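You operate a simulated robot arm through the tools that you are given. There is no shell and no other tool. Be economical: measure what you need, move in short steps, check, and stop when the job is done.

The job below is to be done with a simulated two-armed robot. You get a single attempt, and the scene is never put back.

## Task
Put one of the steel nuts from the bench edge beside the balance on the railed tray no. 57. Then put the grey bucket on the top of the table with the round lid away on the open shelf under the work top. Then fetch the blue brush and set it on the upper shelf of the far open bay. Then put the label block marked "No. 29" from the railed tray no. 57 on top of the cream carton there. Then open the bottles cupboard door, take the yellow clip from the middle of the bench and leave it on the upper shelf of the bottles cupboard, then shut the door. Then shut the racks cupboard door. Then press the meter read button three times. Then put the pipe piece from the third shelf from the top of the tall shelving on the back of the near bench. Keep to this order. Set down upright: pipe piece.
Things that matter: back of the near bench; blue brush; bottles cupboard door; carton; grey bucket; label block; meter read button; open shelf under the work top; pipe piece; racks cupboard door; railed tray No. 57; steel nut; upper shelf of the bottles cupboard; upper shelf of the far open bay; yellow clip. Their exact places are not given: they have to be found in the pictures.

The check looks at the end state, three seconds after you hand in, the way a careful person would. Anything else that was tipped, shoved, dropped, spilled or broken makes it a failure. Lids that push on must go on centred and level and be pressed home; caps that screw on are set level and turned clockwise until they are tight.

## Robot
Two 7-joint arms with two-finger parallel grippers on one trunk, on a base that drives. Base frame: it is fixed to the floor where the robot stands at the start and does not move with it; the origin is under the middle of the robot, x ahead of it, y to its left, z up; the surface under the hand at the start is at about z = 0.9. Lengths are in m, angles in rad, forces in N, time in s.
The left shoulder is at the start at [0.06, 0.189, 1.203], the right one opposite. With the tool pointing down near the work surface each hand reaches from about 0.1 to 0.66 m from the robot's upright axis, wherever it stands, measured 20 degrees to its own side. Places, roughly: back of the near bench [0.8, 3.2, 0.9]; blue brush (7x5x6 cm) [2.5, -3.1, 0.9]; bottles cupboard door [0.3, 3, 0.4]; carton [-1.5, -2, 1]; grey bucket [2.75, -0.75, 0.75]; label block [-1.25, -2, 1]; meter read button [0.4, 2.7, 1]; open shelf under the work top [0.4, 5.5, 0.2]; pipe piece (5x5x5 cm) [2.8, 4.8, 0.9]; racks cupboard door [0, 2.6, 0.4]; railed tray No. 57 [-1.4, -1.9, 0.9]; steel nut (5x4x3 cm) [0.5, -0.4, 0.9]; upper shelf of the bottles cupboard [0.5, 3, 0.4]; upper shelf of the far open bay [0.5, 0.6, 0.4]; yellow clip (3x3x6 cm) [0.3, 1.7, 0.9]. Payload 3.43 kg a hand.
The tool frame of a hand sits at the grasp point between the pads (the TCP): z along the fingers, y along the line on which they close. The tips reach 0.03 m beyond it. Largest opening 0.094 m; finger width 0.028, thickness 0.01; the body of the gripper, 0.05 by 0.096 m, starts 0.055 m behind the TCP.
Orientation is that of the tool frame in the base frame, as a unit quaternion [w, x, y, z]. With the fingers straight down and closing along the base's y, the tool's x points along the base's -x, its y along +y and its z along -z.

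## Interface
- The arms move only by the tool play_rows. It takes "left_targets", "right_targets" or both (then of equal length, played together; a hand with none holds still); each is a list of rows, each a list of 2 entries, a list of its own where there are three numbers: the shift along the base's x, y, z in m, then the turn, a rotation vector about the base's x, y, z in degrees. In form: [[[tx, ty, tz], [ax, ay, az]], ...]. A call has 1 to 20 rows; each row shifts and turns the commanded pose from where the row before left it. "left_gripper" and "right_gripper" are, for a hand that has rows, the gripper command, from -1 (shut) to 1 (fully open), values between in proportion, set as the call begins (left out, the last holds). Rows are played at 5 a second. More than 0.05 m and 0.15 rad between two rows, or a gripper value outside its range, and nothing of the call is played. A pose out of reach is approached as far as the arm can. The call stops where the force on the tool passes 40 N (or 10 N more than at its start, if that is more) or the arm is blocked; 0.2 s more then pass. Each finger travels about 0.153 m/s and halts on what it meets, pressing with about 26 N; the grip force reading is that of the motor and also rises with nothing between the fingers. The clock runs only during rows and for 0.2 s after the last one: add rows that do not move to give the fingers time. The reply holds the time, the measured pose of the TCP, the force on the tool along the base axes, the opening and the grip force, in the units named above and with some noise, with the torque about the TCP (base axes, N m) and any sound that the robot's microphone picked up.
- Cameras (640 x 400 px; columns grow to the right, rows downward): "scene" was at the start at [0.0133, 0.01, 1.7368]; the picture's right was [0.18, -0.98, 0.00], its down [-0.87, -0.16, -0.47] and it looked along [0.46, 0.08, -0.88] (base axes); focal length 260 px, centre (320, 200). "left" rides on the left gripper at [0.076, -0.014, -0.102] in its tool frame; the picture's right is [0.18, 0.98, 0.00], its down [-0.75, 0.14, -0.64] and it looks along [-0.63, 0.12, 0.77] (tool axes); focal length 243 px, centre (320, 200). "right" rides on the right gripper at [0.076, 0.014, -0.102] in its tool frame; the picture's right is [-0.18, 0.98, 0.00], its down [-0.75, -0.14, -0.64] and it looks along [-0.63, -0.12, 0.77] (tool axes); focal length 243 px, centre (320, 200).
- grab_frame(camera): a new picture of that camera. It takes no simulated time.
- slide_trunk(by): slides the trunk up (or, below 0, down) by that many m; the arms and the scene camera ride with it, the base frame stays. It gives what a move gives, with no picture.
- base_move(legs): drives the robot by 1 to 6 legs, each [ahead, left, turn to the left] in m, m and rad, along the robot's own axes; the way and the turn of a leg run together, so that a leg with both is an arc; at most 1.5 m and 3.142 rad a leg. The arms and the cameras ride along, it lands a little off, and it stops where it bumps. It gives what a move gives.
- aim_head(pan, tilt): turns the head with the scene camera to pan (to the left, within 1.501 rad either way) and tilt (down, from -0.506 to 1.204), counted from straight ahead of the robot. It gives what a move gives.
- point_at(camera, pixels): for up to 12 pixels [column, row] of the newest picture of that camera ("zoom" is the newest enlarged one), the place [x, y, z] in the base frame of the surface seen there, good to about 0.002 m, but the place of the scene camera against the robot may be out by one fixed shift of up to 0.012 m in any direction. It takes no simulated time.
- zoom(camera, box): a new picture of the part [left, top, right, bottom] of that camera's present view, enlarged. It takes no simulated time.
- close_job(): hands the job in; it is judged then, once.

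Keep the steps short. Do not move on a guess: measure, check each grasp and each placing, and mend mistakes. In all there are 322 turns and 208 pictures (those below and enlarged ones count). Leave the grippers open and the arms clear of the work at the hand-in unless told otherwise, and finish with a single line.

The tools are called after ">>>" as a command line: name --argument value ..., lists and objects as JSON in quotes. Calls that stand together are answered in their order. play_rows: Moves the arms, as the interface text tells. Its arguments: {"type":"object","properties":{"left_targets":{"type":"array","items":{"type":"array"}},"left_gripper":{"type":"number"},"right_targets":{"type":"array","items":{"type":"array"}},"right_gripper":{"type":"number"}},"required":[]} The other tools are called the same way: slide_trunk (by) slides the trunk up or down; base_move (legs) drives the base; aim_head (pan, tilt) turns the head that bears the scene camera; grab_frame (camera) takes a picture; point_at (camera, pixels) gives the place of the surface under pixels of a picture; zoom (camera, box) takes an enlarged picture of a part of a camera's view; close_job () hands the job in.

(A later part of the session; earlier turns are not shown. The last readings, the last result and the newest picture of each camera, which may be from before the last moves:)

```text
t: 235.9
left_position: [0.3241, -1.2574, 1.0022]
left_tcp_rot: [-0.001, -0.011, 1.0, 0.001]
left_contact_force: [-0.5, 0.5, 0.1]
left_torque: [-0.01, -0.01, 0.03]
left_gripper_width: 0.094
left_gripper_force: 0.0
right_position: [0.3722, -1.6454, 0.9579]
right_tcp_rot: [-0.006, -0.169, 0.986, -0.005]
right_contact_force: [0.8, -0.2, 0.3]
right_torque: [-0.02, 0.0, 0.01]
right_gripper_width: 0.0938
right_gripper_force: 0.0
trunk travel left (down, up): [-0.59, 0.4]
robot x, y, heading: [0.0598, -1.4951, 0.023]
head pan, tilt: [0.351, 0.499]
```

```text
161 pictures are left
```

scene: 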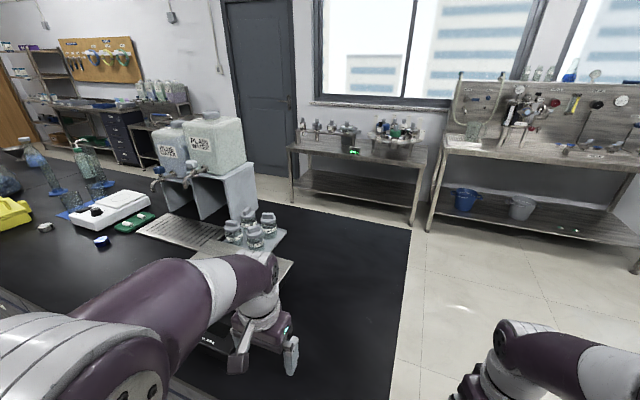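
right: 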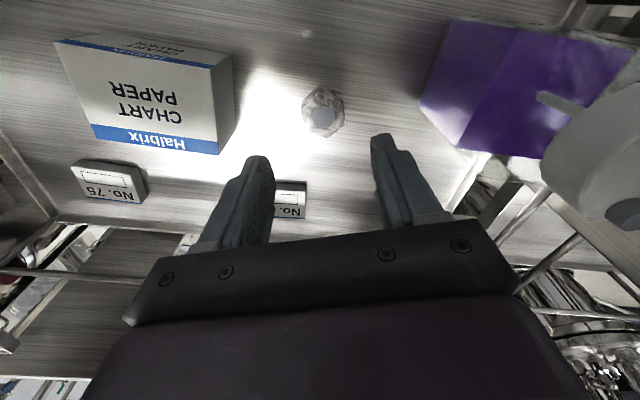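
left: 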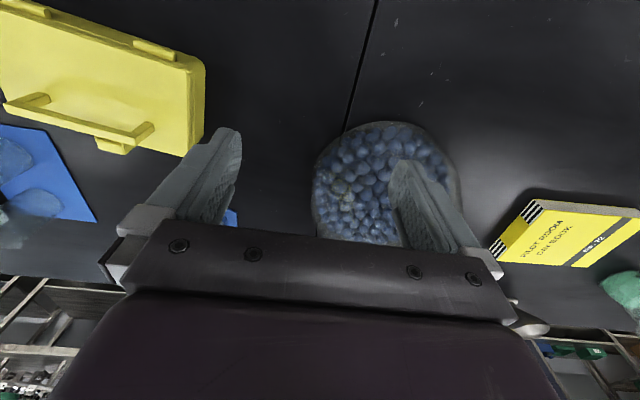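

The base met the bench corner. Back a little, sidestep right, then go on.

>>> point_at --camera "scene" --pixels '[[395, 300], [400, 380], [411, 230], [350, 150], [420, 210], [295, 200], [380, 135], [430, 225], [360, 215]]'

>>> zoom --camera "scene" --box '[270, 100, 450, 230]'

>>> base_move --legs '[[-0.06, 0, 0], [0, -0.35, -0.02]]'

```text
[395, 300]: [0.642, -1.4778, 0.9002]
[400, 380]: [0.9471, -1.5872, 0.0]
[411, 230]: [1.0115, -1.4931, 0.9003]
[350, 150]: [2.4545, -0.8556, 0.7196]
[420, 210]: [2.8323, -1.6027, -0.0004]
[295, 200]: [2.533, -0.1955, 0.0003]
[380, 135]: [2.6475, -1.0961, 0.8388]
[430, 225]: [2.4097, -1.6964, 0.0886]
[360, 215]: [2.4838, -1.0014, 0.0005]
```

```text
3.08 times, centred on (360, 165) of scene
```

zoom: 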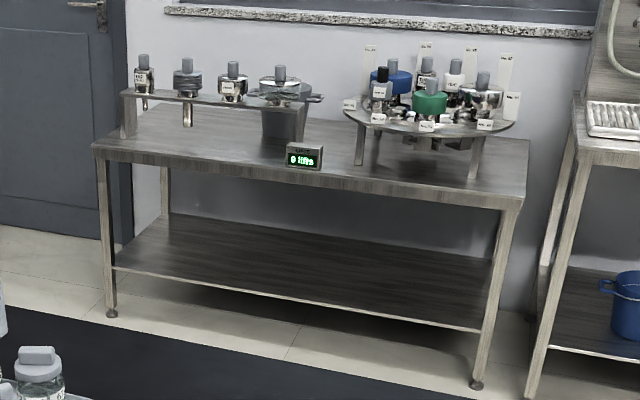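

```text
t: 238.7
left_position: [0.2741, -1.6037, 1.0018]
left_tcp_rot: [0.0, -0.001, 1.0, 0.0]
left_contact_force: [0.4, -0.2, 0.3]
left_torque: [-0.02, 0.01, 0.02]
left_gripper_width: 0.0942
left_gripper_force: 0.1
right_position: [0.3144, -1.9921, 0.9578]
right_tcp_rot: [-0.005, -0.16, 0.987, -0.003]
right_contact_force: [1.1, 0.3, -0.3]
right_torque: [0.01, 0.03, 0.0]
right_gripper_width: 0.0942
right_gripper_force: 0.1
trunk travel left (down, up): [-0.59, 0.4]
robot x, y, heading: [0.0063, -1.8371, 0.004]
head pan, tilt: [0.351, 0.499]
```

The bucket seems to be the dark pail at zoom (283,120) on that table. Drive into the aisle between bench and table.

>>> base_move --legs '[[1.4, 0, 0], [0.35, 0, 0], [0, 1.05, 0]]'

>>> aim_head --pan 0.0 --tilt 0.6

>>> grab_frame --camera "scene"

```text
t: 252.4
left_position: [2.0095, -0.55, 1.0024]
left_tcp_rot: [-0.001, 0.002, 1.0, 0.0]
left_contact_force: [-0.2, 0.6, 0.2]
left_torque: [-0.03, 0.0, -0.02]
left_gripper_width: 0.094
left_gripper_force: 0.0
right_position: [2.0485, -0.9394, 0.959]
right_tcp_rot: [-0.005, -0.158, 0.987, -0.004]
right_contact_force: [0.0, 0.2, 0.4]
right_torque: [-0.02, -0.01, 0.0]
right_gripper_width: 0.0938
right_gripper_force: 0.0
trunk travel left (down, up): [-0.59, 0.4]
robot x, y, heading: [1.7406, -0.7799, -0.002]
head pan, tilt: [0.351, 0.499]
```

```text
t: 253.3
left_position: [2.0095, -0.5515, 1.0033]
left_tcp_rot: [0.0, 0.001, 1.0, 0.0]
left_contact_force: [-0.5, 0.1, -0.5]
left_torque: [0.0, 0.02, -0.01]
left_gripper_width: 0.0938
left_gripper_force: 0.1
right_position: [2.0483, -0.9386, 0.9581]
right_tcp_rot: [-0.005, -0.157, 0.988, -0.005]
right_contact_force: [0.1, -0.8, 0.3]
right_torque: [0.0, 0.0, 0.0]
right_gripper_width: 0.094
right_gripper_force: 0.0
trunk travel left (down, up): [-0.59, 0.4]
robot x, y, heading: [1.7394, -0.7826, -0.003]
head pan, tilt: [0.0, 0.6]
```

```text
159 pictures are left
```

scene: 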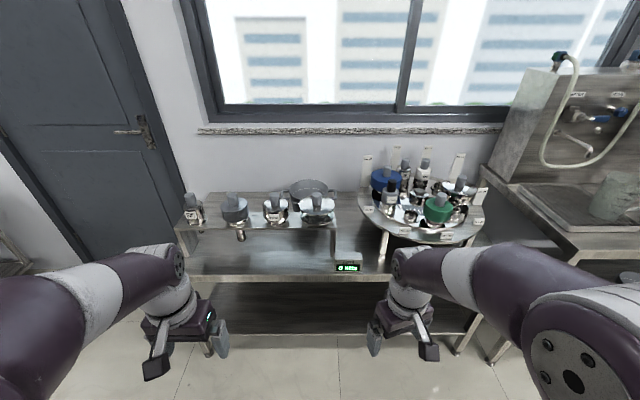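

>>> zoom --camera "scene" --box '[160, 150, 500, 290]'

>>> point_at --camera "scene" --pixels '[[312, 185], [293, 188], [330, 188], [318, 205], [340, 262], [345, 255], [275, 210], [290, 230], [340, 240], [320, 230], [400, 215], [350, 200]]'

```text
1.88 times, centred on (330, 220) of scene
```

zoom: 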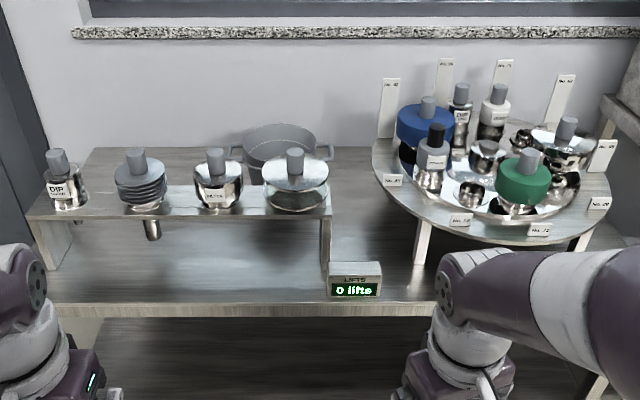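

```text
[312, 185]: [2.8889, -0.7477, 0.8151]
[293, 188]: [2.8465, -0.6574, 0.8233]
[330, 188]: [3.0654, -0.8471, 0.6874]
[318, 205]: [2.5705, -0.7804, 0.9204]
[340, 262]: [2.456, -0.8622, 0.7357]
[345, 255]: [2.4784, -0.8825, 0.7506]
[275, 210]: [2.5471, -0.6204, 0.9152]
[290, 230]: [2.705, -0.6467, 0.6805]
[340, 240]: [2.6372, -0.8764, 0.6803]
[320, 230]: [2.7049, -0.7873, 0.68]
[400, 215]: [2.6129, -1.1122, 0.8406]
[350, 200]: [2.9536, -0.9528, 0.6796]
```

The grey pail stands behind the rack of plugs at about (2.85,-0.75). I'll raise the trunk and drive closer for a better view.

>>> slide_trunk --by 0.3

>>> base_move --legs '[[0.3, 0.0, 0]]'

>>> aim_head --pan 0.0 --tilt 0.8

>>> grab_frame --camera "scene"

```text
t: 256.3
left_position: [2.0102, -0.5496, 1.3028]
left_tcp_rot: [-0.001, 0.002, 1.0, 0.001]
left_contact_force: [0.4, -0.1, -0.4]
left_torque: [0.0, 0.01, 0.03]
left_gripper_width: 0.0941
left_gripper_force: 0.1
right_position: [2.0489, -0.9376, 1.2576]
right_tcp_rot: [-0.005, -0.157, 0.988, -0.003]
right_contact_force: [0.1, 0.5, 0.4]
right_torque: [0.01, -0.03, 0.0]
right_gripper_width: 0.0943
right_gripper_force: 0.0
trunk travel left (down, up): [-0.89, 0.1]
robot x, y, heading: [1.7389, -0.7812, -0.001]
head pan, tilt: [0.0, 0.6]
```

```text
t: 258.3
left_position: [2.3091, -0.5512, 1.3033]
left_tcp_rot: [0.0, 0.0, 1.0, 0.0]
left_contact_force: [0.5, -0.1, 0.7]
left_torque: [-0.02, 0.02, 0.04]
left_gripper_width: 0.0941
left_gripper_force: 0.0
right_position: [2.3496, -0.9381, 1.2589]
right_tcp_rot: [-0.005, -0.159, 0.987, -0.004]
right_contact_force: [-0.7, -0.6, -0.3]
right_torque: [-0.02, -0.03, 0.0]
right_gripper_width: 0.0943
right_gripper_force: 0.0
trunk travel left (down, up): [-0.89, 0.1]
robot x, y, heading: [2.0378, -0.7772, -0.0]
head pan, tilt: [0.0, 0.6]
```

```text
t: 259.1
left_position: [2.3123, -0.5509, 1.3013]
left_tcp_rot: [-0.001, 0.0, 1.0, 0.0]
left_contact_force: [-0.7, 0.8, -0.2]
left_torque: [0.0, -0.01, 0.0]
left_gripper_width: 0.0939
left_gripper_force: 0.1
right_position: [2.3513, -0.9381, 1.2586]
right_tcp_rot: [-0.006, -0.159, 0.987, -0.003]
right_contact_force: [-0.3, 0.5, -0.4]
right_torque: [0.02, -0.01, -0.01]
right_gripper_width: 0.0943
right_gripper_force: 0.0
trunk travel left (down, up): [-0.89, 0.1]
robot x, y, heading: [2.0388, -0.7842, -0.001]
head pan, tilt: [0.0, 0.799]
```

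```text
157 pictures are left
```

scene: 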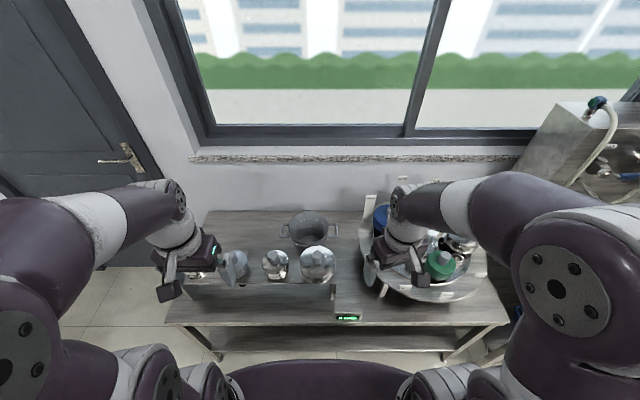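

>>> zoom --camera "scene" --box '[230, 190, 390, 300]'

>>> point_at --camera "zoom" --pixels '[[320, 85], [320, 100], [232, 165], [418, 165], [325, 215], [325, 140], [325, 170], [200, 160], [450, 160], [320, 130], [345, 290], [440, 240]]'

```text
3.64 times, centred on (310, 245) of scene
```

zoom: 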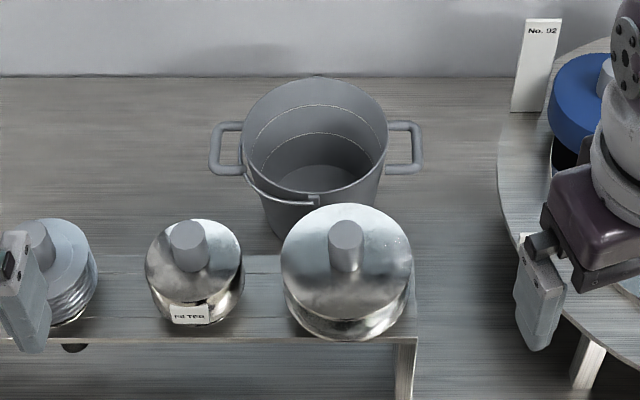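

```text
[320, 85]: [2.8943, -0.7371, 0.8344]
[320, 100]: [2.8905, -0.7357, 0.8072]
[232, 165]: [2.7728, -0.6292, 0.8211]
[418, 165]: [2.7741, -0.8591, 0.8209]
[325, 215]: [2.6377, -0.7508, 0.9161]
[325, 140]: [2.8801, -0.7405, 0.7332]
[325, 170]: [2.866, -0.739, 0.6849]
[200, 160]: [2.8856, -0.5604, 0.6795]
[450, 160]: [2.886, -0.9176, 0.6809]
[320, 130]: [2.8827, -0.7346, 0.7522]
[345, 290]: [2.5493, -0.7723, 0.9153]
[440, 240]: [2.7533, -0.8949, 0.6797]
```

Grey bucket with two side handles, centre ≈(2.82,-0.744), rim z≈0.835. I'll bring the right hand nearer for a close look.

>>> play_rows --right_targets '[[[0.04, 0.02, 0], [0, 0, 0]], [[0.04, 0.02, 0], [0, 0, 0]], [[0.04, 0.02, 0], [0, 0, 0]], [[0.04, 0.02, -0.02], [0, 0, 0]], [[0.04, 0.02, -0.02], [0, 0, 0]], [[0.02, 0.02, -0.02], [0, 0, 0]], [[0, 0, 0], [0, 0, 0]]]'

>>> grab_frame --camera "right"

```text
t: 260.7
left_position: [2.31, -0.5504, 1.3029]
left_tcp_rot: [-0.001, 0.0, 1.0, 0.0]
left_contact_force: [0.2, -0.2, 0.4]
left_torque: [0.0, 0.01, 0.02]
left_gripper_width: 0.0942
left_gripper_force: 0.1
right_position: [2.5606, -0.8227, 1.1888]
right_tcp_rot: [-0.005, -0.159, 0.987, -0.005]
right_contact_force: [-0.3, -0.6, 0.0]
right_torque: [0.01, -0.01, 0.0]
right_gripper_width: 0.0936
right_gripper_force: 0.0
right hand out of reach, approached as far as the arm can: row 5, 6
trunk travel left (down, up): [-0.89, 0.1]
robot x, y, heading: [2.0387, -0.784, -0.004]
head pan, tilt: [0.0, 0.799]
```

```text
155 pictures are left
```

right: 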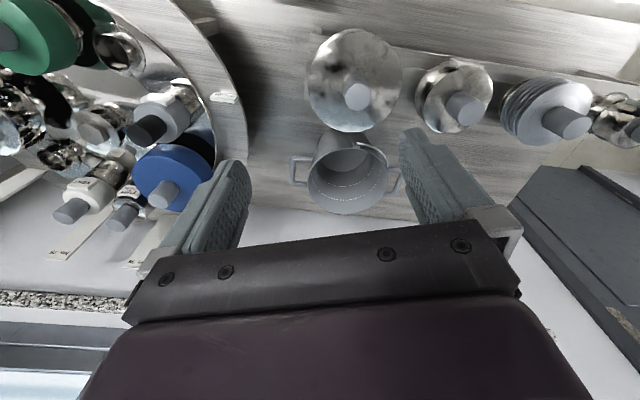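

>>> zoom --camera "right" --box '[280, 110, 420, 220]'

>>> point_at --camera "zoom" --pixels '[[60, 215], [60, 335], [100, 220], [110, 330], [130, 300], [180, 395], [300, 455], [430, 395], [480, 290], [540, 330], [350, 120], [200, 140]]'

```text
3.64 times, centred on (350, 165) of right
```

zoom: 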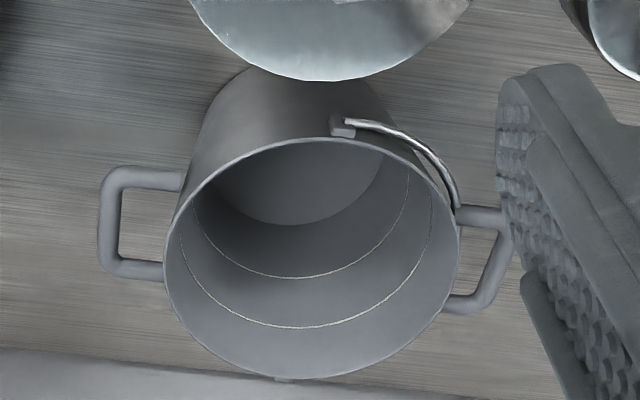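

```text
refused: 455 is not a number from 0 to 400
```

>>> point_at --camera "zoom" --pixels '[[110, 180], [115, 268], [150, 180], [140, 270], [166, 260], [190, 335], [300, 378], [440, 305], [458, 230], [490, 290], [260, 142], [190, 190]]'

>>> point_at --camera "right" --pixels '[[350, 130], [340, 32], [307, 80], [403, 75], [357, 97], [353, 148], [347, 143], [400, 165]]'

```text
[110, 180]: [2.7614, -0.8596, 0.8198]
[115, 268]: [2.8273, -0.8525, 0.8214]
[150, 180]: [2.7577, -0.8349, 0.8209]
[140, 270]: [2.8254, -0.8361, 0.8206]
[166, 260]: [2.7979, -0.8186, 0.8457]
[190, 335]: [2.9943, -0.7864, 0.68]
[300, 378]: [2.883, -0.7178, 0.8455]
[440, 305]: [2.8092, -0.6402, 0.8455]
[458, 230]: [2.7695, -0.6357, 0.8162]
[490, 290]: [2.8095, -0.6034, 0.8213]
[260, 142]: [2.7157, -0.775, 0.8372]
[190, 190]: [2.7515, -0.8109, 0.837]
```

```text
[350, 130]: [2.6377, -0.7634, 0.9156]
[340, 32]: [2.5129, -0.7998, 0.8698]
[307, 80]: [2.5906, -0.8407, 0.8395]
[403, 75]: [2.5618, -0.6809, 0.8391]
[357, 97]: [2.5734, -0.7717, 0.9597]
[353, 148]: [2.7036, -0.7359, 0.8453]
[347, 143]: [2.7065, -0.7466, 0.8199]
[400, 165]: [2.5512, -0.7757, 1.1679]
```

Handles are horizontal loops at z 0.82: outer bars at y≈-0.859 and y≈-0.60, x≈2.79. I'll lift with both hands, one on each handle. First creep forward 0.11.

>>> base_move --legs '[[0.11, 0.05, 0]]'

>>> play_rows --left_targets '[[[0.04, 0, -0.02], [0, 0, 0]], [[0.04, 0, -0.02], [0, 0, 0]], [[0.04, 0, -0.02], [0, 0, 0]], [[0.04, -0.01, -0.02], [0, 0, 0]], [[0.04, -0.01, -0.02], [0, 0, 0]], [[0, 0, 0], [0, 0, 0]]]' --right_targets '[[[0, 0, 0], [0, 0, -6.3]], [[0, 0, -0.01], [0, 0, -6.3]], [[0, 0, -0.02], [0, 0, -6.3]], [[0, 0, -0.02], [0, 0, 0]], [[0, 0, 0], [0, 0, 0]], [[0, 0, 0], [0, 0, 0]]]'

>>> grab_frame --camera "right"

>>> grab_frame --camera "left"

```text
t: 261.9
left_position: [2.42, -0.5011, 1.3027]
left_tcp_rot: [0.0, 0.0, 1.0, 0.001]
left_contact_force: [-0.2, 0.1, 0.0]
left_torque: [0.03, -0.01, -0.01]
left_gripper_width: 0.0939
left_gripper_force: 0.1
right_position: [2.6712, -0.7739, 1.1901]
right_tcp_rot: [-0.005, -0.159, 0.987, -0.004]
right_contact_force: [-0.5, -0.4, -0.2]
right_torque: [-0.01, -0.03, 0.0]
right_gripper_width: 0.094
right_gripper_force: 0.0
trunk travel left (down, up): [-0.89, 0.1]
robot x, y, heading: [2.1506, -0.7315, 0.005]
head pan, tilt: [0.0, 0.799]
```

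```text
t: 263.3
left_position: [2.6216, -0.5213, 1.2023]
left_tcp_rot: [0.0, 0.001, 1.0, 0.0]
left_contact_force: [-0.8, -0.6, 0.6]
left_torque: [0.02, 0.01, -0.02]
left_gripper_width: 0.094
left_gripper_force: 0.0
right_position: [2.6697, -0.7727, 1.1391]
right_tcp_rot: [-0.005, 0.005, 1.0, -0.004]
right_contact_force: [-0.3, 1.1, -0.7]
right_torque: [0.02, -0.01, -0.01]
right_gripper_width: 0.0942
right_gripper_force: 0.1
trunk travel left (down, up): [-0.89, 0.1]
robot x, y, heading: [2.1553, -0.7321, -0.002]
head pan, tilt: [0.0, 0.799]
```

```text
153 pictures are left
```

right: 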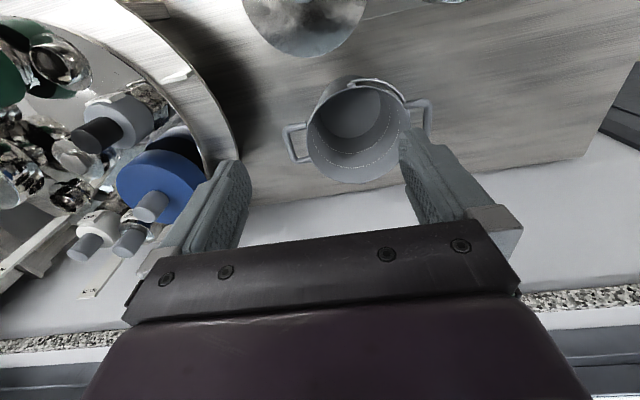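

```text
152 pictures are left
```

left: 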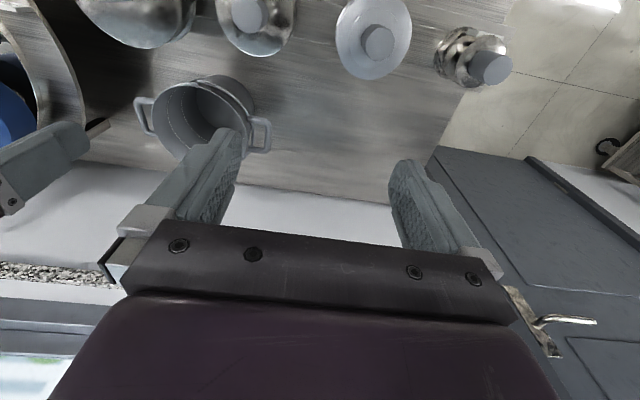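

>>> point_at --camera "right" --pixels '[[286, 143], [294, 127], [296, 160], [215, 140], [210, 160], [185, 165], [150, 207], [175, 75], [425, 115]]'

>>> point_at --camera "left" --pixels '[[268, 133], [265, 121], [266, 147], [252, 121], [141, 115], [138, 99], [245, 90], [225, 80], [165, 130]]'

>>> zoom --camera "left" --box '[120, 60, 290, 170]'

```text
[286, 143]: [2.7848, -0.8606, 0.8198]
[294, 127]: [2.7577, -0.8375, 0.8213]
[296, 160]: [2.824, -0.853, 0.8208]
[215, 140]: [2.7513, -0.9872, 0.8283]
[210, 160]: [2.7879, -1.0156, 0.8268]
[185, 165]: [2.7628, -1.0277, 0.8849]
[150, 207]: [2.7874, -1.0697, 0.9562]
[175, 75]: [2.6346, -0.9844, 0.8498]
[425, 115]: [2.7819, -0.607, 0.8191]
```

```text
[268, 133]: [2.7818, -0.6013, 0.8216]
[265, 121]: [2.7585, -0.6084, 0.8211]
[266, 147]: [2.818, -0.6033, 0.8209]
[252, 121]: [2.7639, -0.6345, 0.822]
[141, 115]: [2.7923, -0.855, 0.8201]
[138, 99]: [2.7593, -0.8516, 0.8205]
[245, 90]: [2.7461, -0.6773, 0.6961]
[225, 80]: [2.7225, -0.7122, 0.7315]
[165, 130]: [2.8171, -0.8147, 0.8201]
```

```text
3.64 times, centred on (205, 115) of left
```

zoom: 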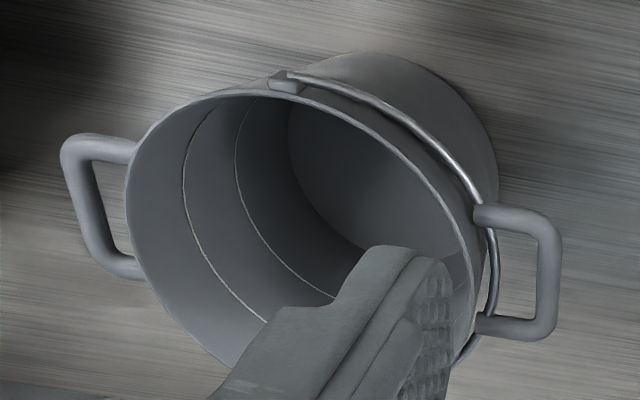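

Bars: right y=-0.857, left y=-0.604, x=2.79, top z 0.82. Bring both hands above them at z≈0.90 with an opening of 0.03.

>>> play_rows --left_targets '[[[0.042, -0.02, 0], [0, 0, 0]], [[0.042, -0.02, 0], [0, 0, 0]], [[0.042, -0.02, 0], [0, 0, 0]], [[0.042, -0.023, 0], [0, 0, 0]], [[0, 0, -0.05], [0, 0, 0]], [[0, 0, -0.05], [0, 0, 0]], [[0, 0, -0.05], [0, 0, 0]], [[0, 0, -0.05], [0, 0, 0]], [[0, 0, 0], [0, 0, 0]]]' --right_targets '[[[0.03, -0.021, 0], [0, 0, 0]], [[0.03, -0.021, 0], [0, 0, 0]], [[0.03, -0.021, 0], [0, 0, 0]], [[0.03, -0.021, 0], [0, 0, 0]], [[0, 0, -0.04], [0, 0, 0]], [[0, 0, -0.04], [0, 0, 0]], [[0, 0, -0.04], [0, 0, 0]], [[0, 0, -0.04], [0, 0, 0]], [[0, 0, 0], [0, 0, 0]]]' --left_gripper -0.36 --right_gripper -0.36

>>> grab_frame --camera "right"

>>> grab_frame --camera "left"

```text
t: 265.3
left_position: [2.7129, -0.5841, 0.9717]
left_tcp_rot: [0.0, 0.0, 1.0, -0.001]
left_contact_force: [0.0, -0.7, -0.5]
left_torque: [0.02, 0.01, 0.0]
left_gripper_width: 0.0301
left_gripper_force: 0.1
left hand out of reach, approached as far as the arm can: row 2, 3, 4
right_position: [2.7387, -0.8642, 0.953]
right_tcp_rot: [-0.005, 0.005, 1.0, -0.003]
right_contact_force: [-0.4, 1.3, -1.0]
right_torque: [0.04, -0.02, -0.01]
right_gripper_width: 0.0302
right_gripper_force: 0.1
right hand out of reach, approached as far as the arm can: row 2, 3, 4
trunk travel left (down, up): [-0.89, 0.1]
robot x, y, heading: [2.1488, -0.7312, 0.0]
head pan, tilt: [0.0, 0.799]
```

```text
150 pictures are left
```

right: 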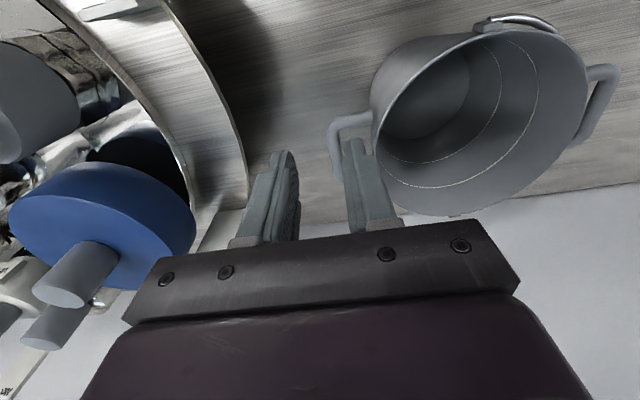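

```text
149 pictures are left
```

left: 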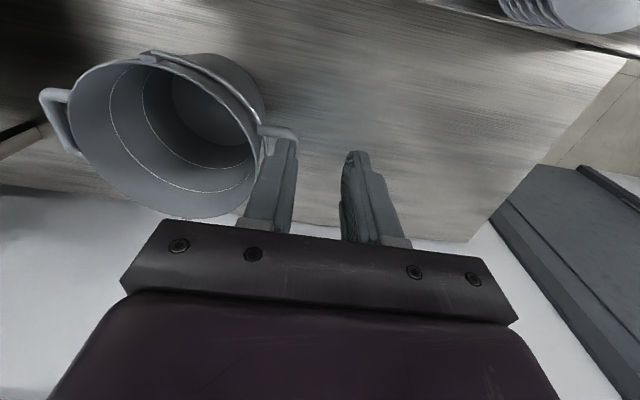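

>>> play_rows --left_targets '[[[0.02, -0.01, -0.03], [0, 0, 0]], [[0.03, -0.01, -0.03], [0, 0, 0]], [[0.03, 0, -0.02], [0, 0, 0]], [[0, 0, 0], [0, 0, 0]]]' --right_targets '[[[0.02, 0.004, -0.03], [0, 0, 0]], [[0.02, 0.003, -0.02], [0, 0, 0]], [[0.011, 0, -0.015], [0, 0, 0]], [[0, 0, 0], [0, 0, 0]]]'

```text
t: 266.3
left_position: [2.76, -0.5998, 0.9039]
left_tcp_rot: [0.0, 0.001, 1.0, 0.0]
left_contact_force: [-0.1, 0.3, 0.1]
left_torque: [-0.01, 0.03, 0.01]
left_gripper_width: 0.0305
left_gripper_force: 0.2
left hand out of reach, approached as far as the arm can: row 2, 3
right_position: [2.7579, -0.8604, 0.9131]
right_tcp_rot: [-0.005, 0.006, 1.0, -0.002]
right_contact_force: [0.0, 0.3, -0.5]
right_torque: [0.02, -0.01, 0.01]
right_gripper_width: 0.03
right_gripper_force: 0.2
right hand out of reach, approached as far as the arm can: row 2, 3
trunk travel left (down, up): [-0.89, 0.1]
robot x, y, heading: [2.1486, -0.7347, 0.003]
head pan, tilt: [0.0, 0.799]
```

Two centimetres short. I'll creep the base 0.02 forward.

>>> base_move --legs '[[0.025, 0, 0]]'

>>> play_rows --left_targets '[[[0.006, -0.004, -0.03], [0, 0, 0]], [[0, 0, 0], [0, 0, 0]]]' --right_targets '[[[0.008, 0.003, -0.035], [0, 0, 0]], [[0, 0, 0], [0, 0, 0]]]'

>>> grab_frame --camera "right"

>>> grab_frame --camera "left"

```text
t: 267.1
left_position: [2.7804, -0.5991, 0.9061]
left_tcp_rot: [0.002, -0.001, 1.0, -0.001]
left_contact_force: [-0.2, 0.0, 0.1]
left_torque: [0.04, -0.03, 0.02]
left_gripper_width: 0.03
left_gripper_force: 0.0
right_position: [2.78, -0.8606, 0.9157]
right_tcp_rot: [-0.003, 0.006, 1.0, -0.002]
right_contact_force: [0.7, 0.3, 0.6]
right_torque: [-0.05, 0.01, 0.01]
right_gripper_width: 0.0301
right_gripper_force: 0.0
trunk travel left (down, up): [-0.89, 0.1]
robot x, y, heading: [2.1758, -0.7314, -0.004]
head pan, tilt: [0.0, 0.799]
```

```text
t: 267.7
left_position: [2.7732, -0.6005, 0.8882]
left_tcp_rot: [0.0, 0.0, 1.0, 0.0]
left_contact_force: [0.1, 0.6, 0.2]
left_torque: [-0.01, 0.01, 0.02]
left_gripper_width: 0.0302
left_gripper_force: 0.2
left hand out of reach, approached as far as the arm can: row 1
right_position: [2.7767, -0.8598, 0.8927]
right_tcp_rot: [-0.003, 0.004, 1.0, -0.003]
right_contact_force: [0.8, 0.1, -0.2]
right_torque: [-0.02, -0.02, -0.01]
right_gripper_width: 0.0301
right_gripper_force: 0.0
right hand out of reach, approached as far as the arm can: row 1
trunk travel left (down, up): [-0.89, 0.1]
robot x, y, heading: [2.1762, -0.7313, -0.003]
head pan, tilt: [0.0, 0.799]
```

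```text
148 pictures are left
```

right: 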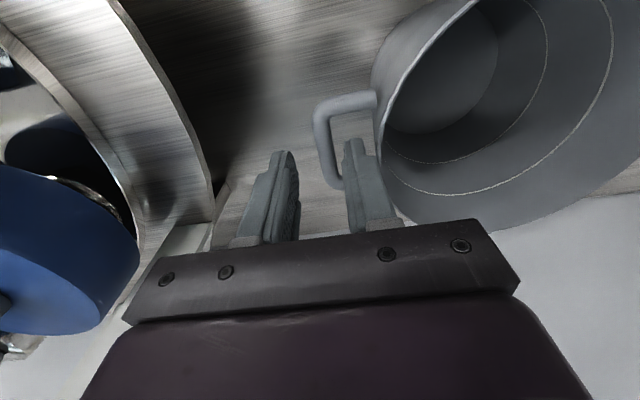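

```text
147 pictures are left
```

left: 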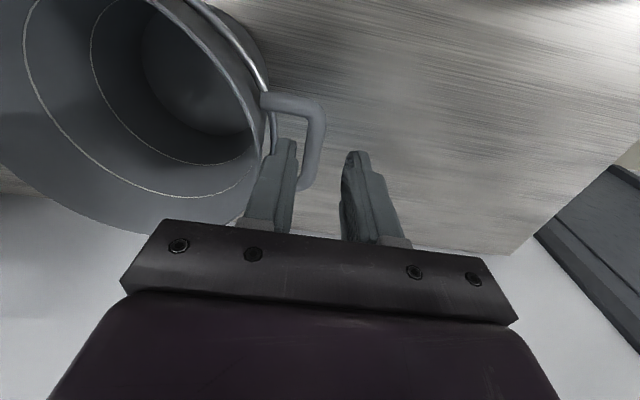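

Reach is better higher up, so I'll place hands at z≈0.91 and x≈2.785, then lower the trunk. Check arm clearance over the plugs.

>>> play_rows --left_targets '[[[0.012, -0.003, 0.03], [0, 0, 0]], [[0, 0, 0], [0, 0, 0]]]' --right_targets '[[[0.009, 0.002, 0.03], [0, 0, 0]], [[0, 0, 0], [0, 0, 0]]]'

>>> grab_frame --camera "scene"

```text
t: 268.3
left_position: [2.7868, -0.6039, 0.9174]
left_tcp_rot: [0.0, 0.0, 1.0, 0.0]
left_contact_force: [-0.3, -0.3, 0.5]
left_torque: [0.0, -0.03, -0.02]
left_gripper_width: 0.0301
left_gripper_force: 0.0
right_position: [2.7845, -0.8584, 0.9221]
right_tcp_rot: [-0.005, 0.005, 1.0, -0.004]
right_contact_force: [0.9, -0.8, 0.9]
right_torque: [0.01, -0.01, 0.01]
right_gripper_width: 0.03
right_gripper_force: 0.0
trunk travel left (down, up): [-0.89, 0.1]
robot x, y, heading: [2.1765, -0.7305, 0.003]
head pan, tilt: [0.0, 0.799]
```

```text
146 pictures are left
```

scene: 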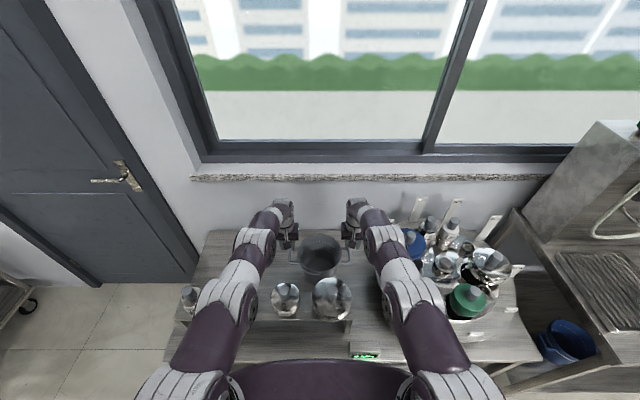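

>>> point_at --camera "scene" --pixels '[[240, 285], [225, 315], [260, 245], [400, 285], [410, 310], [385, 245], [190, 297], [330, 298], [285, 298], [350, 210]]'

>>> zoom --camera "scene" --box '[160, 180, 480, 380]'

```text
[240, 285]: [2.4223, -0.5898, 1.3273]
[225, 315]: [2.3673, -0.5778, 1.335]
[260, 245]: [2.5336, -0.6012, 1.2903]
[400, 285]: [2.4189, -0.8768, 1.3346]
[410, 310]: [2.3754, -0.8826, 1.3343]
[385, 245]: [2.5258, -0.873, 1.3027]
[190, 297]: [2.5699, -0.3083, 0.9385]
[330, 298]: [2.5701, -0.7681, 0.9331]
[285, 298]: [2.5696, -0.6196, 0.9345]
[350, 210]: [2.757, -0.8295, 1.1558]
```

```text
2.00 times, centred on (320, 280) of scene
```

zoom: 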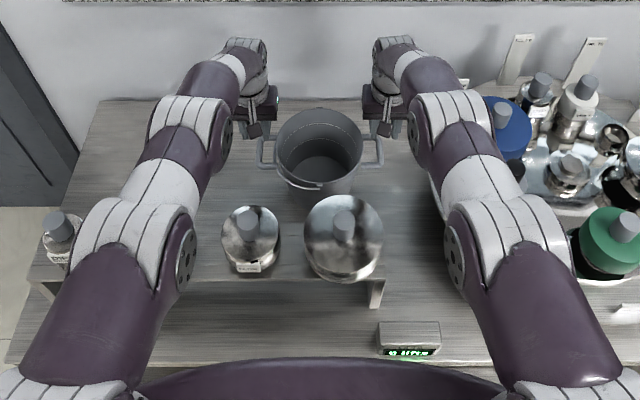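

Clearance is fine (arm bottoms ~1.2). Lower the trunk by 0.05 and check alignment.

>>> slide_trunk --by -0.05

>>> grab_frame --camera "right"

>>> grab_frame --camera "left"

```text
t: 269.2
left_position: [2.7853, -0.6039, 0.8681]
left_tcp_rot: [0.0, 0.0, 1.0, 0.0]
left_contact_force: [-0.2, -0.1, 0.2]
left_torque: [0.01, 0.03, 0.01]
left_gripper_width: 0.0302
left_gripper_force: 0.0
right_position: [2.7848, -0.8588, 0.8725]
right_tcp_rot: [-0.005, 0.005, 1.0, -0.002]
right_contact_force: [-1.0, 0.2, 1.1]
right_torque: [-0.03, -0.04, 0.01]
right_gripper_width: 0.0302
right_gripper_force: 0.0
trunk travel left (down, up): [-0.84, 0.15]
robot x, y, heading: [2.1766, -0.7292, -0.005]
head pan, tilt: [0.0, 0.799]
```

```text
144 pictures are left
```

right: 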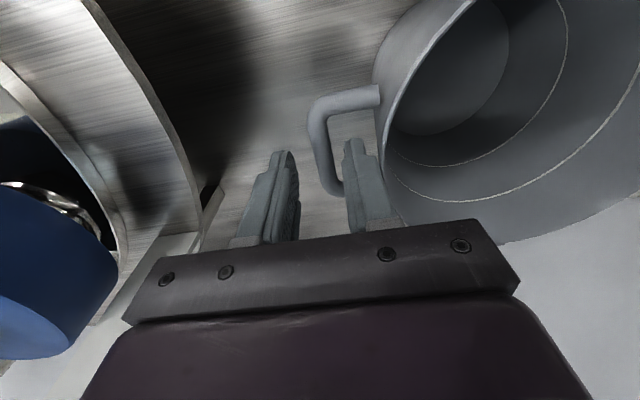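

```text
143 pictures are left
```

left: 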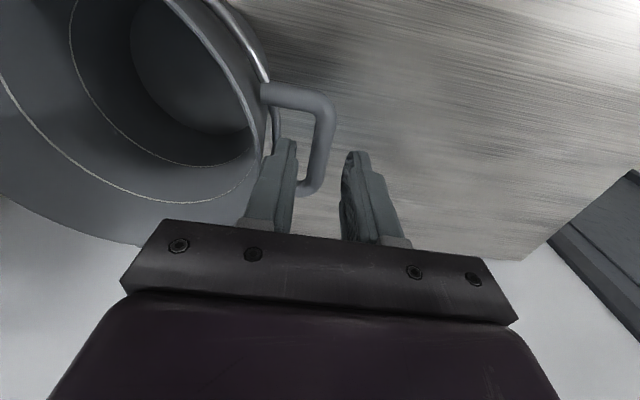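

The bars lie between the fingers in both views. Lower 0.05 more.

>>> slide_trunk --by -0.05

>>> play_rows --left_targets '[[[0, 0, 0], [0, 0, 0]], [[0, 0, 0], [0, 0, 0]], [[0, 0, 0], [0, 0, 0]]]' --right_targets '[[[0, 0, 0], [0, 0, 0]], [[0, 0, 0], [0, 0, 0]], [[0, 0, 0], [0, 0, 0]]]' --left_gripper -1 --right_gripper -1

>>> grab_frame --camera "right"

>>> grab_frame --camera "left"

```text
t: 270.2
left_position: [2.7861, -0.6048, 0.8178]
left_tcp_rot: [0.0, 0.0, 1.0, 0.001]
left_contact_force: [-0.2, -0.1, -0.6]
left_torque: [0.03, 0.02, -0.04]
left_gripper_width: 0.0301
left_gripper_force: 0.1
right_position: [2.7847, -0.8588, 0.8231]
right_tcp_rot: [-0.006, 0.005, 1.0, -0.002]
right_contact_force: [0.4, -0.2, -0.2]
right_torque: [0.0, 0.0, 0.0]
right_gripper_width: 0.0301
right_gripper_force: 0.0
trunk travel left (down, up): [-0.79, 0.2]
robot x, y, heading: [2.1746, -0.7312, -0.001]
head pan, tilt: [0.0, 0.799]
```

```text
t: 271.0
left_position: [2.7863, -0.6038, 0.8173]
left_tcp_rot: [0.001, 0.0, 1.0, 0.0]
left_contact_force: [-0.1, -4.4, 1.0]
left_torque: [-0.05, 0.0, 0.57]
left_gripper_width: 0.0182
left_gripper_force: 26.0
right_position: [2.7843, -0.8586, 0.8232]
right_tcp_rot: [-0.005, 0.005, 1.0, -0.002]
right_contact_force: [0.8, 3.4, 4.6]
right_torque: [0.06, -0.12, -0.51]
right_gripper_width: 0.0137
right_gripper_force: 26.0
trunk travel left (down, up): [-0.79, 0.2]
robot x, y, heading: [2.1761, -0.7326, 0.002]
head pan, tilt: [0.0, 0.799]
```

```text
142 pictures are left
```

right: 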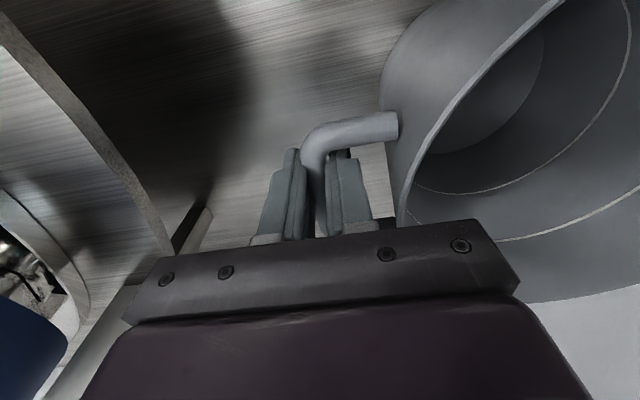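

```text
141 pictures are left
```

left: 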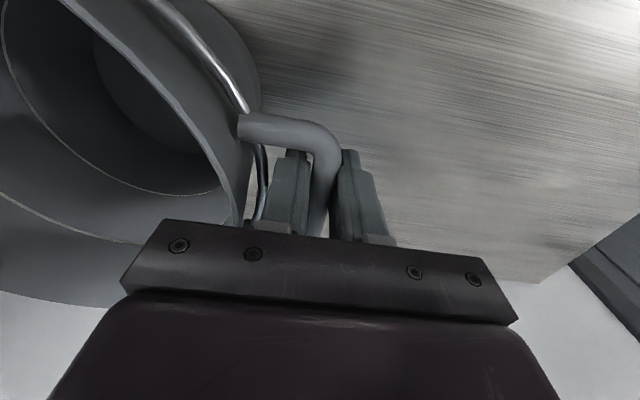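

Both handles are gripped. Lift a little by the trunk and check.

>>> slide_trunk --by 0.04

>>> grab_frame --camera "scene"

```text
t: 271.8
left_position: [2.7866, -0.6056, 0.8566]
left_tcp_rot: [0.0, 0.0, 1.0, 0.0]
left_contact_force: [-0.2, -8.0, 0.1]
left_torque: [0.01, 0.08, 0.55]
left_gripper_width: 0.018
left_gripper_force: 26.6
right_position: [2.7842, -0.8582, 0.8621]
right_tcp_rot: [-0.006, 0.005, 1.0, -0.003]
right_contact_force: [0.6, 7.4, -1.3]
right_torque: [0.04, -0.08, -0.59]
right_gripper_width: 0.0137
right_gripper_force: 25.9
trunk travel left (down, up): [-0.83, 0.16]
robot x, y, heading: [2.1741, -0.734, -0.002]
head pan, tilt: [0.0, 0.799]
```

```text
140 pictures are left
```

scene: 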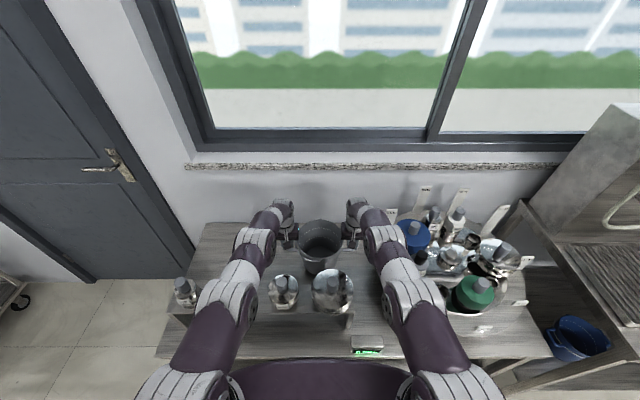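

Lifted. Raise the trunk fully.

>>> slide_trunk --by 0.16

>>> play_rows --left_targets '[[[-0.004, 0, 0.02], [0, 0, 0]], [[-0.004, 0, 0.02], [0, 0, 0]], [[-0.004, 0, 0.02], [0, 0, 0]], [[-0.004, 0, 0.02], [0, 0, 0]], [[0, 0, 0], [0, 0, 0]]]' --right_targets '[[[-0.004, 0, 0.02], [0, 0, 0]], [[-0.004, 0, 0.02], [0, 0, 0]], [[-0.004, 0, 0.02], [0, 0, 0]], [[-0.004, 0, 0.02], [0, 0, 0]], [[0, 0, 0], [0, 0, 0]]]'

>>> grab_frame --camera "scene"

```text
t: 273.6
left_position: [2.787, -0.6038, 1.0171]
left_tcp_rot: [-0.001, 0.0, 1.0, 0.0]
left_contact_force: [0.7, -11.0, -1.3]
left_torque: [-0.04, 0.02, 0.56]
left_gripper_width: 0.018
left_gripper_force: 26.3
right_position: [2.784, -0.8586, 1.0219]
right_tcp_rot: [-0.006, 0.006, 1.0, -0.002]
right_contact_force: [-0.8, 9.8, -1.6]
right_torque: [0.07, 0.03, -0.49]
right_gripper_width: 0.0135
right_gripper_force: 25.9
trunk travel left (down, up): [-0.99, 0.0]
robot x, y, heading: [2.1782, -0.7325, 0.0]
head pan, tilt: [0.0, 0.799]
```

```text
t: 274.8
left_position: [2.77, -0.6046, 1.0979]
left_tcp_rot: [0.0, 0.0, 1.0, 0.001]
left_contact_force: [-0.6, -12.9, -1.6]
left_torque: [-0.08, 0.08, 0.57]
left_gripper_width: 0.018
left_gripper_force: 26.0
right_position: [2.7696, -0.8576, 1.1031]
right_tcp_rot: [-0.005, 0.005, 1.0, -0.003]
right_contact_force: [0.3, 11.8, -1.3]
right_torque: [0.13, -0.06, -0.57]
right_gripper_width: 0.0138
right_gripper_force: 26.3
trunk travel left (down, up): [-0.99, 0.0]
robot x, y, heading: [2.172, -0.7295, -0.0]
head pan, tilt: [0.0, 0.799]
```

```text
139 pictures are left
```

scene: 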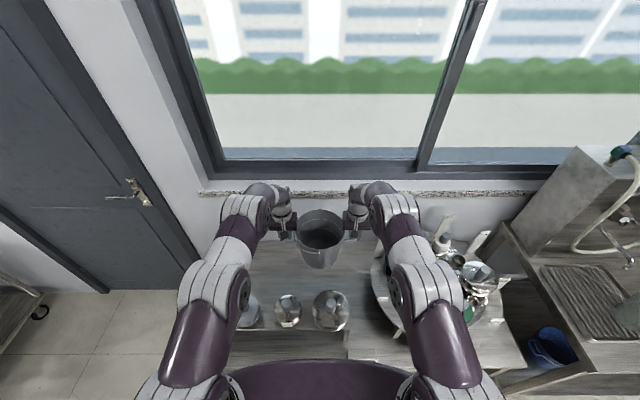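

>>> play_rows --left_targets '[[[-0.006, -0.001, 0.02], [0, 0, 0]], [[-0.006, -0.001, 0.02], [0, 0, 0]], [[-0.006, 0, 0.02], [0, 0, 0]], [[0, 0, 0], [0, 0, 0]]]' --right_targets '[[[-0.006, 0.001, 0.02], [0, 0, 0]], [[-0.006, 0.001, 0.02], [0, 0, 0]], [[-0.006, 0, 0.02], [0, 0, 0]], [[0, 0, 0], [0, 0, 0]]]'

>>> zoom --camera "scene" --box '[200, 160, 460, 350]'

```text
t: 275.8
left_position: [2.7532, -0.6056, 1.1568]
left_tcp_rot: [0.0, 0.0, 1.0, 0.002]
left_contact_force: [0.4, 36.4, -1.4]
left_torque: [0.06, 0.07, 0.49]
left_gripper_width: 0.0182
left_gripper_force: 26.1
right_position: [2.7514, -0.8575, 1.1616]
right_tcp_rot: [-0.006, 0.006, 1.0, -0.004]
right_contact_force: [-0.6, -36.6, -2.0]
right_torque: [-0.27, -0.02, -0.53]
right_gripper_width: 0.0137
right_gripper_force: 26.1
trunk travel left (down, up): [-0.99, 0.0]
robot x, y, heading: [2.1736, -0.7346, -0.001]
head pan, tilt: [0.0, 0.799]
```

```text
2.11 times, centred on (330, 255) of scene
```

zoom: 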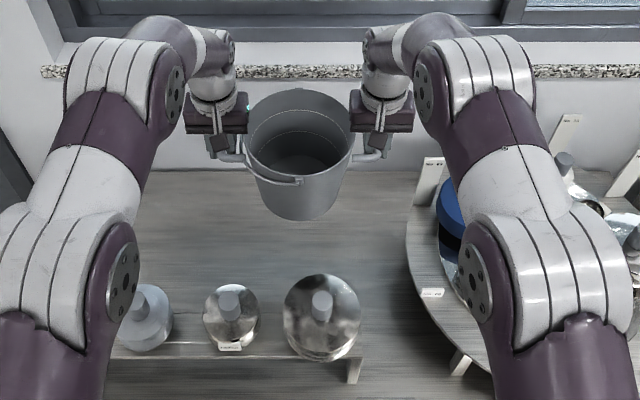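

I over-corrected by 3 mm (stiff). Give back 1.5 mm each side.

>>> play_rows --left_targets '[[[0, 0.0015, 0], [0, 0, 0]], [[0, 0, 0], [0, 0, 0]]]' --right_targets '[[[0, -0.0015, 0], [0, 0, 0]], [[0, 0, 0], [0, 0, 0]]]'

```text
t: 276.4
left_position: [2.7539, -0.6044, 1.1568]
left_tcp_rot: [0.0, 0.0, 1.0, 0.001]
left_contact_force: [-0.5, 31.4, -1.2]
left_torque: [0.08, -0.06, 0.52]
left_gripper_width: 0.0178
left_gripper_force: 26.1
right_position: [2.7512, -0.8589, 1.1624]
right_tcp_rot: [-0.005, 0.005, 1.0, -0.003]
right_contact_force: [-0.6, -30.9, -0.9]
right_torque: [-0.23, 0.07, -0.56]
right_gripper_width: 0.0137
right_gripper_force: 26.1
trunk travel left (down, up): [-0.99, 0.0]
robot x, y, heading: [2.175, -0.7307, 0.003]
head pan, tilt: [0.0, 0.799]
```

>>> play_rows --left_targets '[[[0, 0.001, 0], [0, 0, 0]], [[0, 0, 0], [0, 0, 0]]]' --right_targets '[[[0, -0.001, 0], [0, 0, 0]], [[0, 0, 0], [0, 0, 0]]]'

```text
t: 277.0
left_position: [2.7523, -0.6055, 1.1564]
left_tcp_rot: [0.0, 0.0, 1.0, 0.0]
left_contact_force: [0.4, 13.0, -0.8]
left_torque: [0.03, 0.1, 0.53]
left_gripper_width: 0.0179
left_gripper_force: 26.3
right_position: [2.7511, -0.8594, 1.1617]
right_tcp_rot: [-0.005, 0.006, 1.0, -0.004]
right_contact_force: [0.0, -12.4, -1.5]
right_torque: [-0.12, -0.03, -0.52]
right_gripper_width: 0.0135
right_gripper_force: 26.1
trunk travel left (down, up): [-0.99, 0.0]
robot x, y, heading: [2.1761, -0.7293, -0.003]
head pan, tilt: [0.0, 0.799]
```

Now back away 0.45, then pull both hands in together.

>>> base_move --legs '[[-0.45, 0, 0]]'

>>> play_rows --left_targets '[[[-0.04, 0, 0], [0, 0, 0]], [[-0.04, 0, 0], [0, 0, 0]], [[-0.04, 0, 0], [0, 0, 0]], [[-0.04, 0, 0], [0, 0, 0]], [[-0.03, 0, 0], [0, 0, 0]], [[0, 0, 0], [0, 0, 0]]]' --right_targets '[[[-0.04, 0, 0], [0, 0, 0]], [[-0.04, 0, 0], [0, 0, 0]], [[-0.04, 0, 0], [0, 0, 0]], [[-0.04, 0, 0], [0, 0, 0]], [[-0.03, 0, 0], [0, 0, 0]], [[0, 0, 0], [0, 0, 0]]]'

>>> aim_head --pan 0.9 --tilt 0.5

>>> grab_frame --camera "scene"

```text
t: 279.7
left_position: [2.3042, -0.6003, 1.1563]
left_tcp_rot: [-0.001, -0.005, 1.0, 0.0]
left_contact_force: [-0.8, -26.1, -0.3]
left_torque: [-0.05, 0.06, 0.48]
left_gripper_width: 0.0183
left_gripper_force: 25.9
right_position: [2.3021, -0.8557, 1.1617]
right_tcp_rot: [-0.007, 0.001, 1.0, -0.003]
right_contact_force: [0.4, 25.4, -1.5]
right_torque: [0.23, 0.01, -0.58]
right_gripper_width: 0.0138
right_gripper_force: 25.8
trunk travel left (down, up): [-0.99, 0.0]
robot x, y, heading: [1.7209, -0.7358, 0.01]
head pan, tilt: [0.0, 0.799]
```

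```text
t: 281.1
left_position: [2.1126, -0.6032, 1.1566]
left_tcp_rot: [0.0, -0.003, 1.0, -0.001]
left_contact_force: [-2.6, -39.6, -1.4]
left_torque: [-0.07, 0.36, 0.25]
left_gripper_width: 0.0177
left_gripper_force: 25.7
right_position: [2.111, -0.8563, 1.1614]
right_tcp_rot: [-0.004, 0.0, 1.0, -0.001]
right_contact_force: [3.3, 39.8, -1.2]
right_torque: [0.29, -0.34, -0.76]
right_gripper_width: 0.0138
right_gripper_force: 25.7
trunk travel left (down, up): [-0.99, 0.0]
robot x, y, heading: [1.7251, -0.7327, 0.011]
head pan, tilt: [0.0, 0.799]
```

```text
t: 282.3
left_position: [2.1128, -0.6014, 1.1577]
left_tcp_rot: [0.0, -0.004, 1.0, 0.0]
left_contact_force: [-3.1, -52.3, -1.9]
left_torque: [-0.1, 0.06, 0.23]
left_gripper_width: 0.0187
left_gripper_force: 26.4
right_position: [2.1099, -0.8561, 1.1614]
right_tcp_rot: [-0.006, 0.0, 1.0, -0.003]
right_contact_force: [2.4, 52.2, 0.2]
right_torque: [0.41, -0.04, -0.75]
right_gripper_width: 0.0154
right_gripper_force: 25.7
trunk travel left (down, up): [-0.99, 0.0]
robot x, y, heading: [1.7237, -0.7326, 0.006]
head pan, tilt: [0.901, 0.499]
```

```text
137 pictures are left
```

scene: 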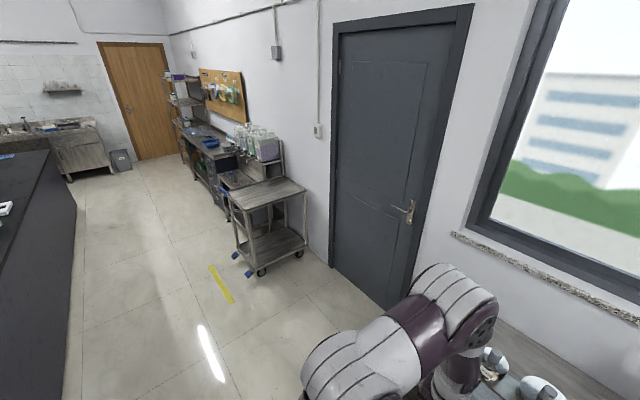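

Internal squeeze grew to 52 N (hands slightly too far apart). Move each inward 1.5 mm.

>>> play_rows --left_targets '[[[0, -0.0015, 0], [0, 0, 0]], [[0, 0, 0], [0, 0, 0]]]' --right_targets '[[[0, 0.0015, 0], [0, 0, 0]], [[0, 0, 0], [0, 0, 0]]]'

```text
t: 282.9
left_position: [2.1124, -0.6024, 1.157]
left_tcp_rot: [-0.001, -0.005, 1.0, 0.0]
left_contact_force: [-2.8, -15.5, -1.4]
left_torque: [-0.09, 0.05, 0.29]
left_gripper_width: 0.0176
left_gripper_force: 26.2
right_position: [2.1089, -0.8562, 1.1614]
right_tcp_rot: [-0.006, 0.002, 1.0, -0.002]
right_contact_force: [3.1, 17.0, -1.4]
right_torque: [0.13, -0.05, -0.78]
right_gripper_width: 0.0139
right_gripper_force: 26.1
trunk travel left (down, up): [-0.99, 0.0]
robot x, y, heading: [1.7222, -0.7359, 0.009]
head pan, tilt: [0.901, 0.499]
```

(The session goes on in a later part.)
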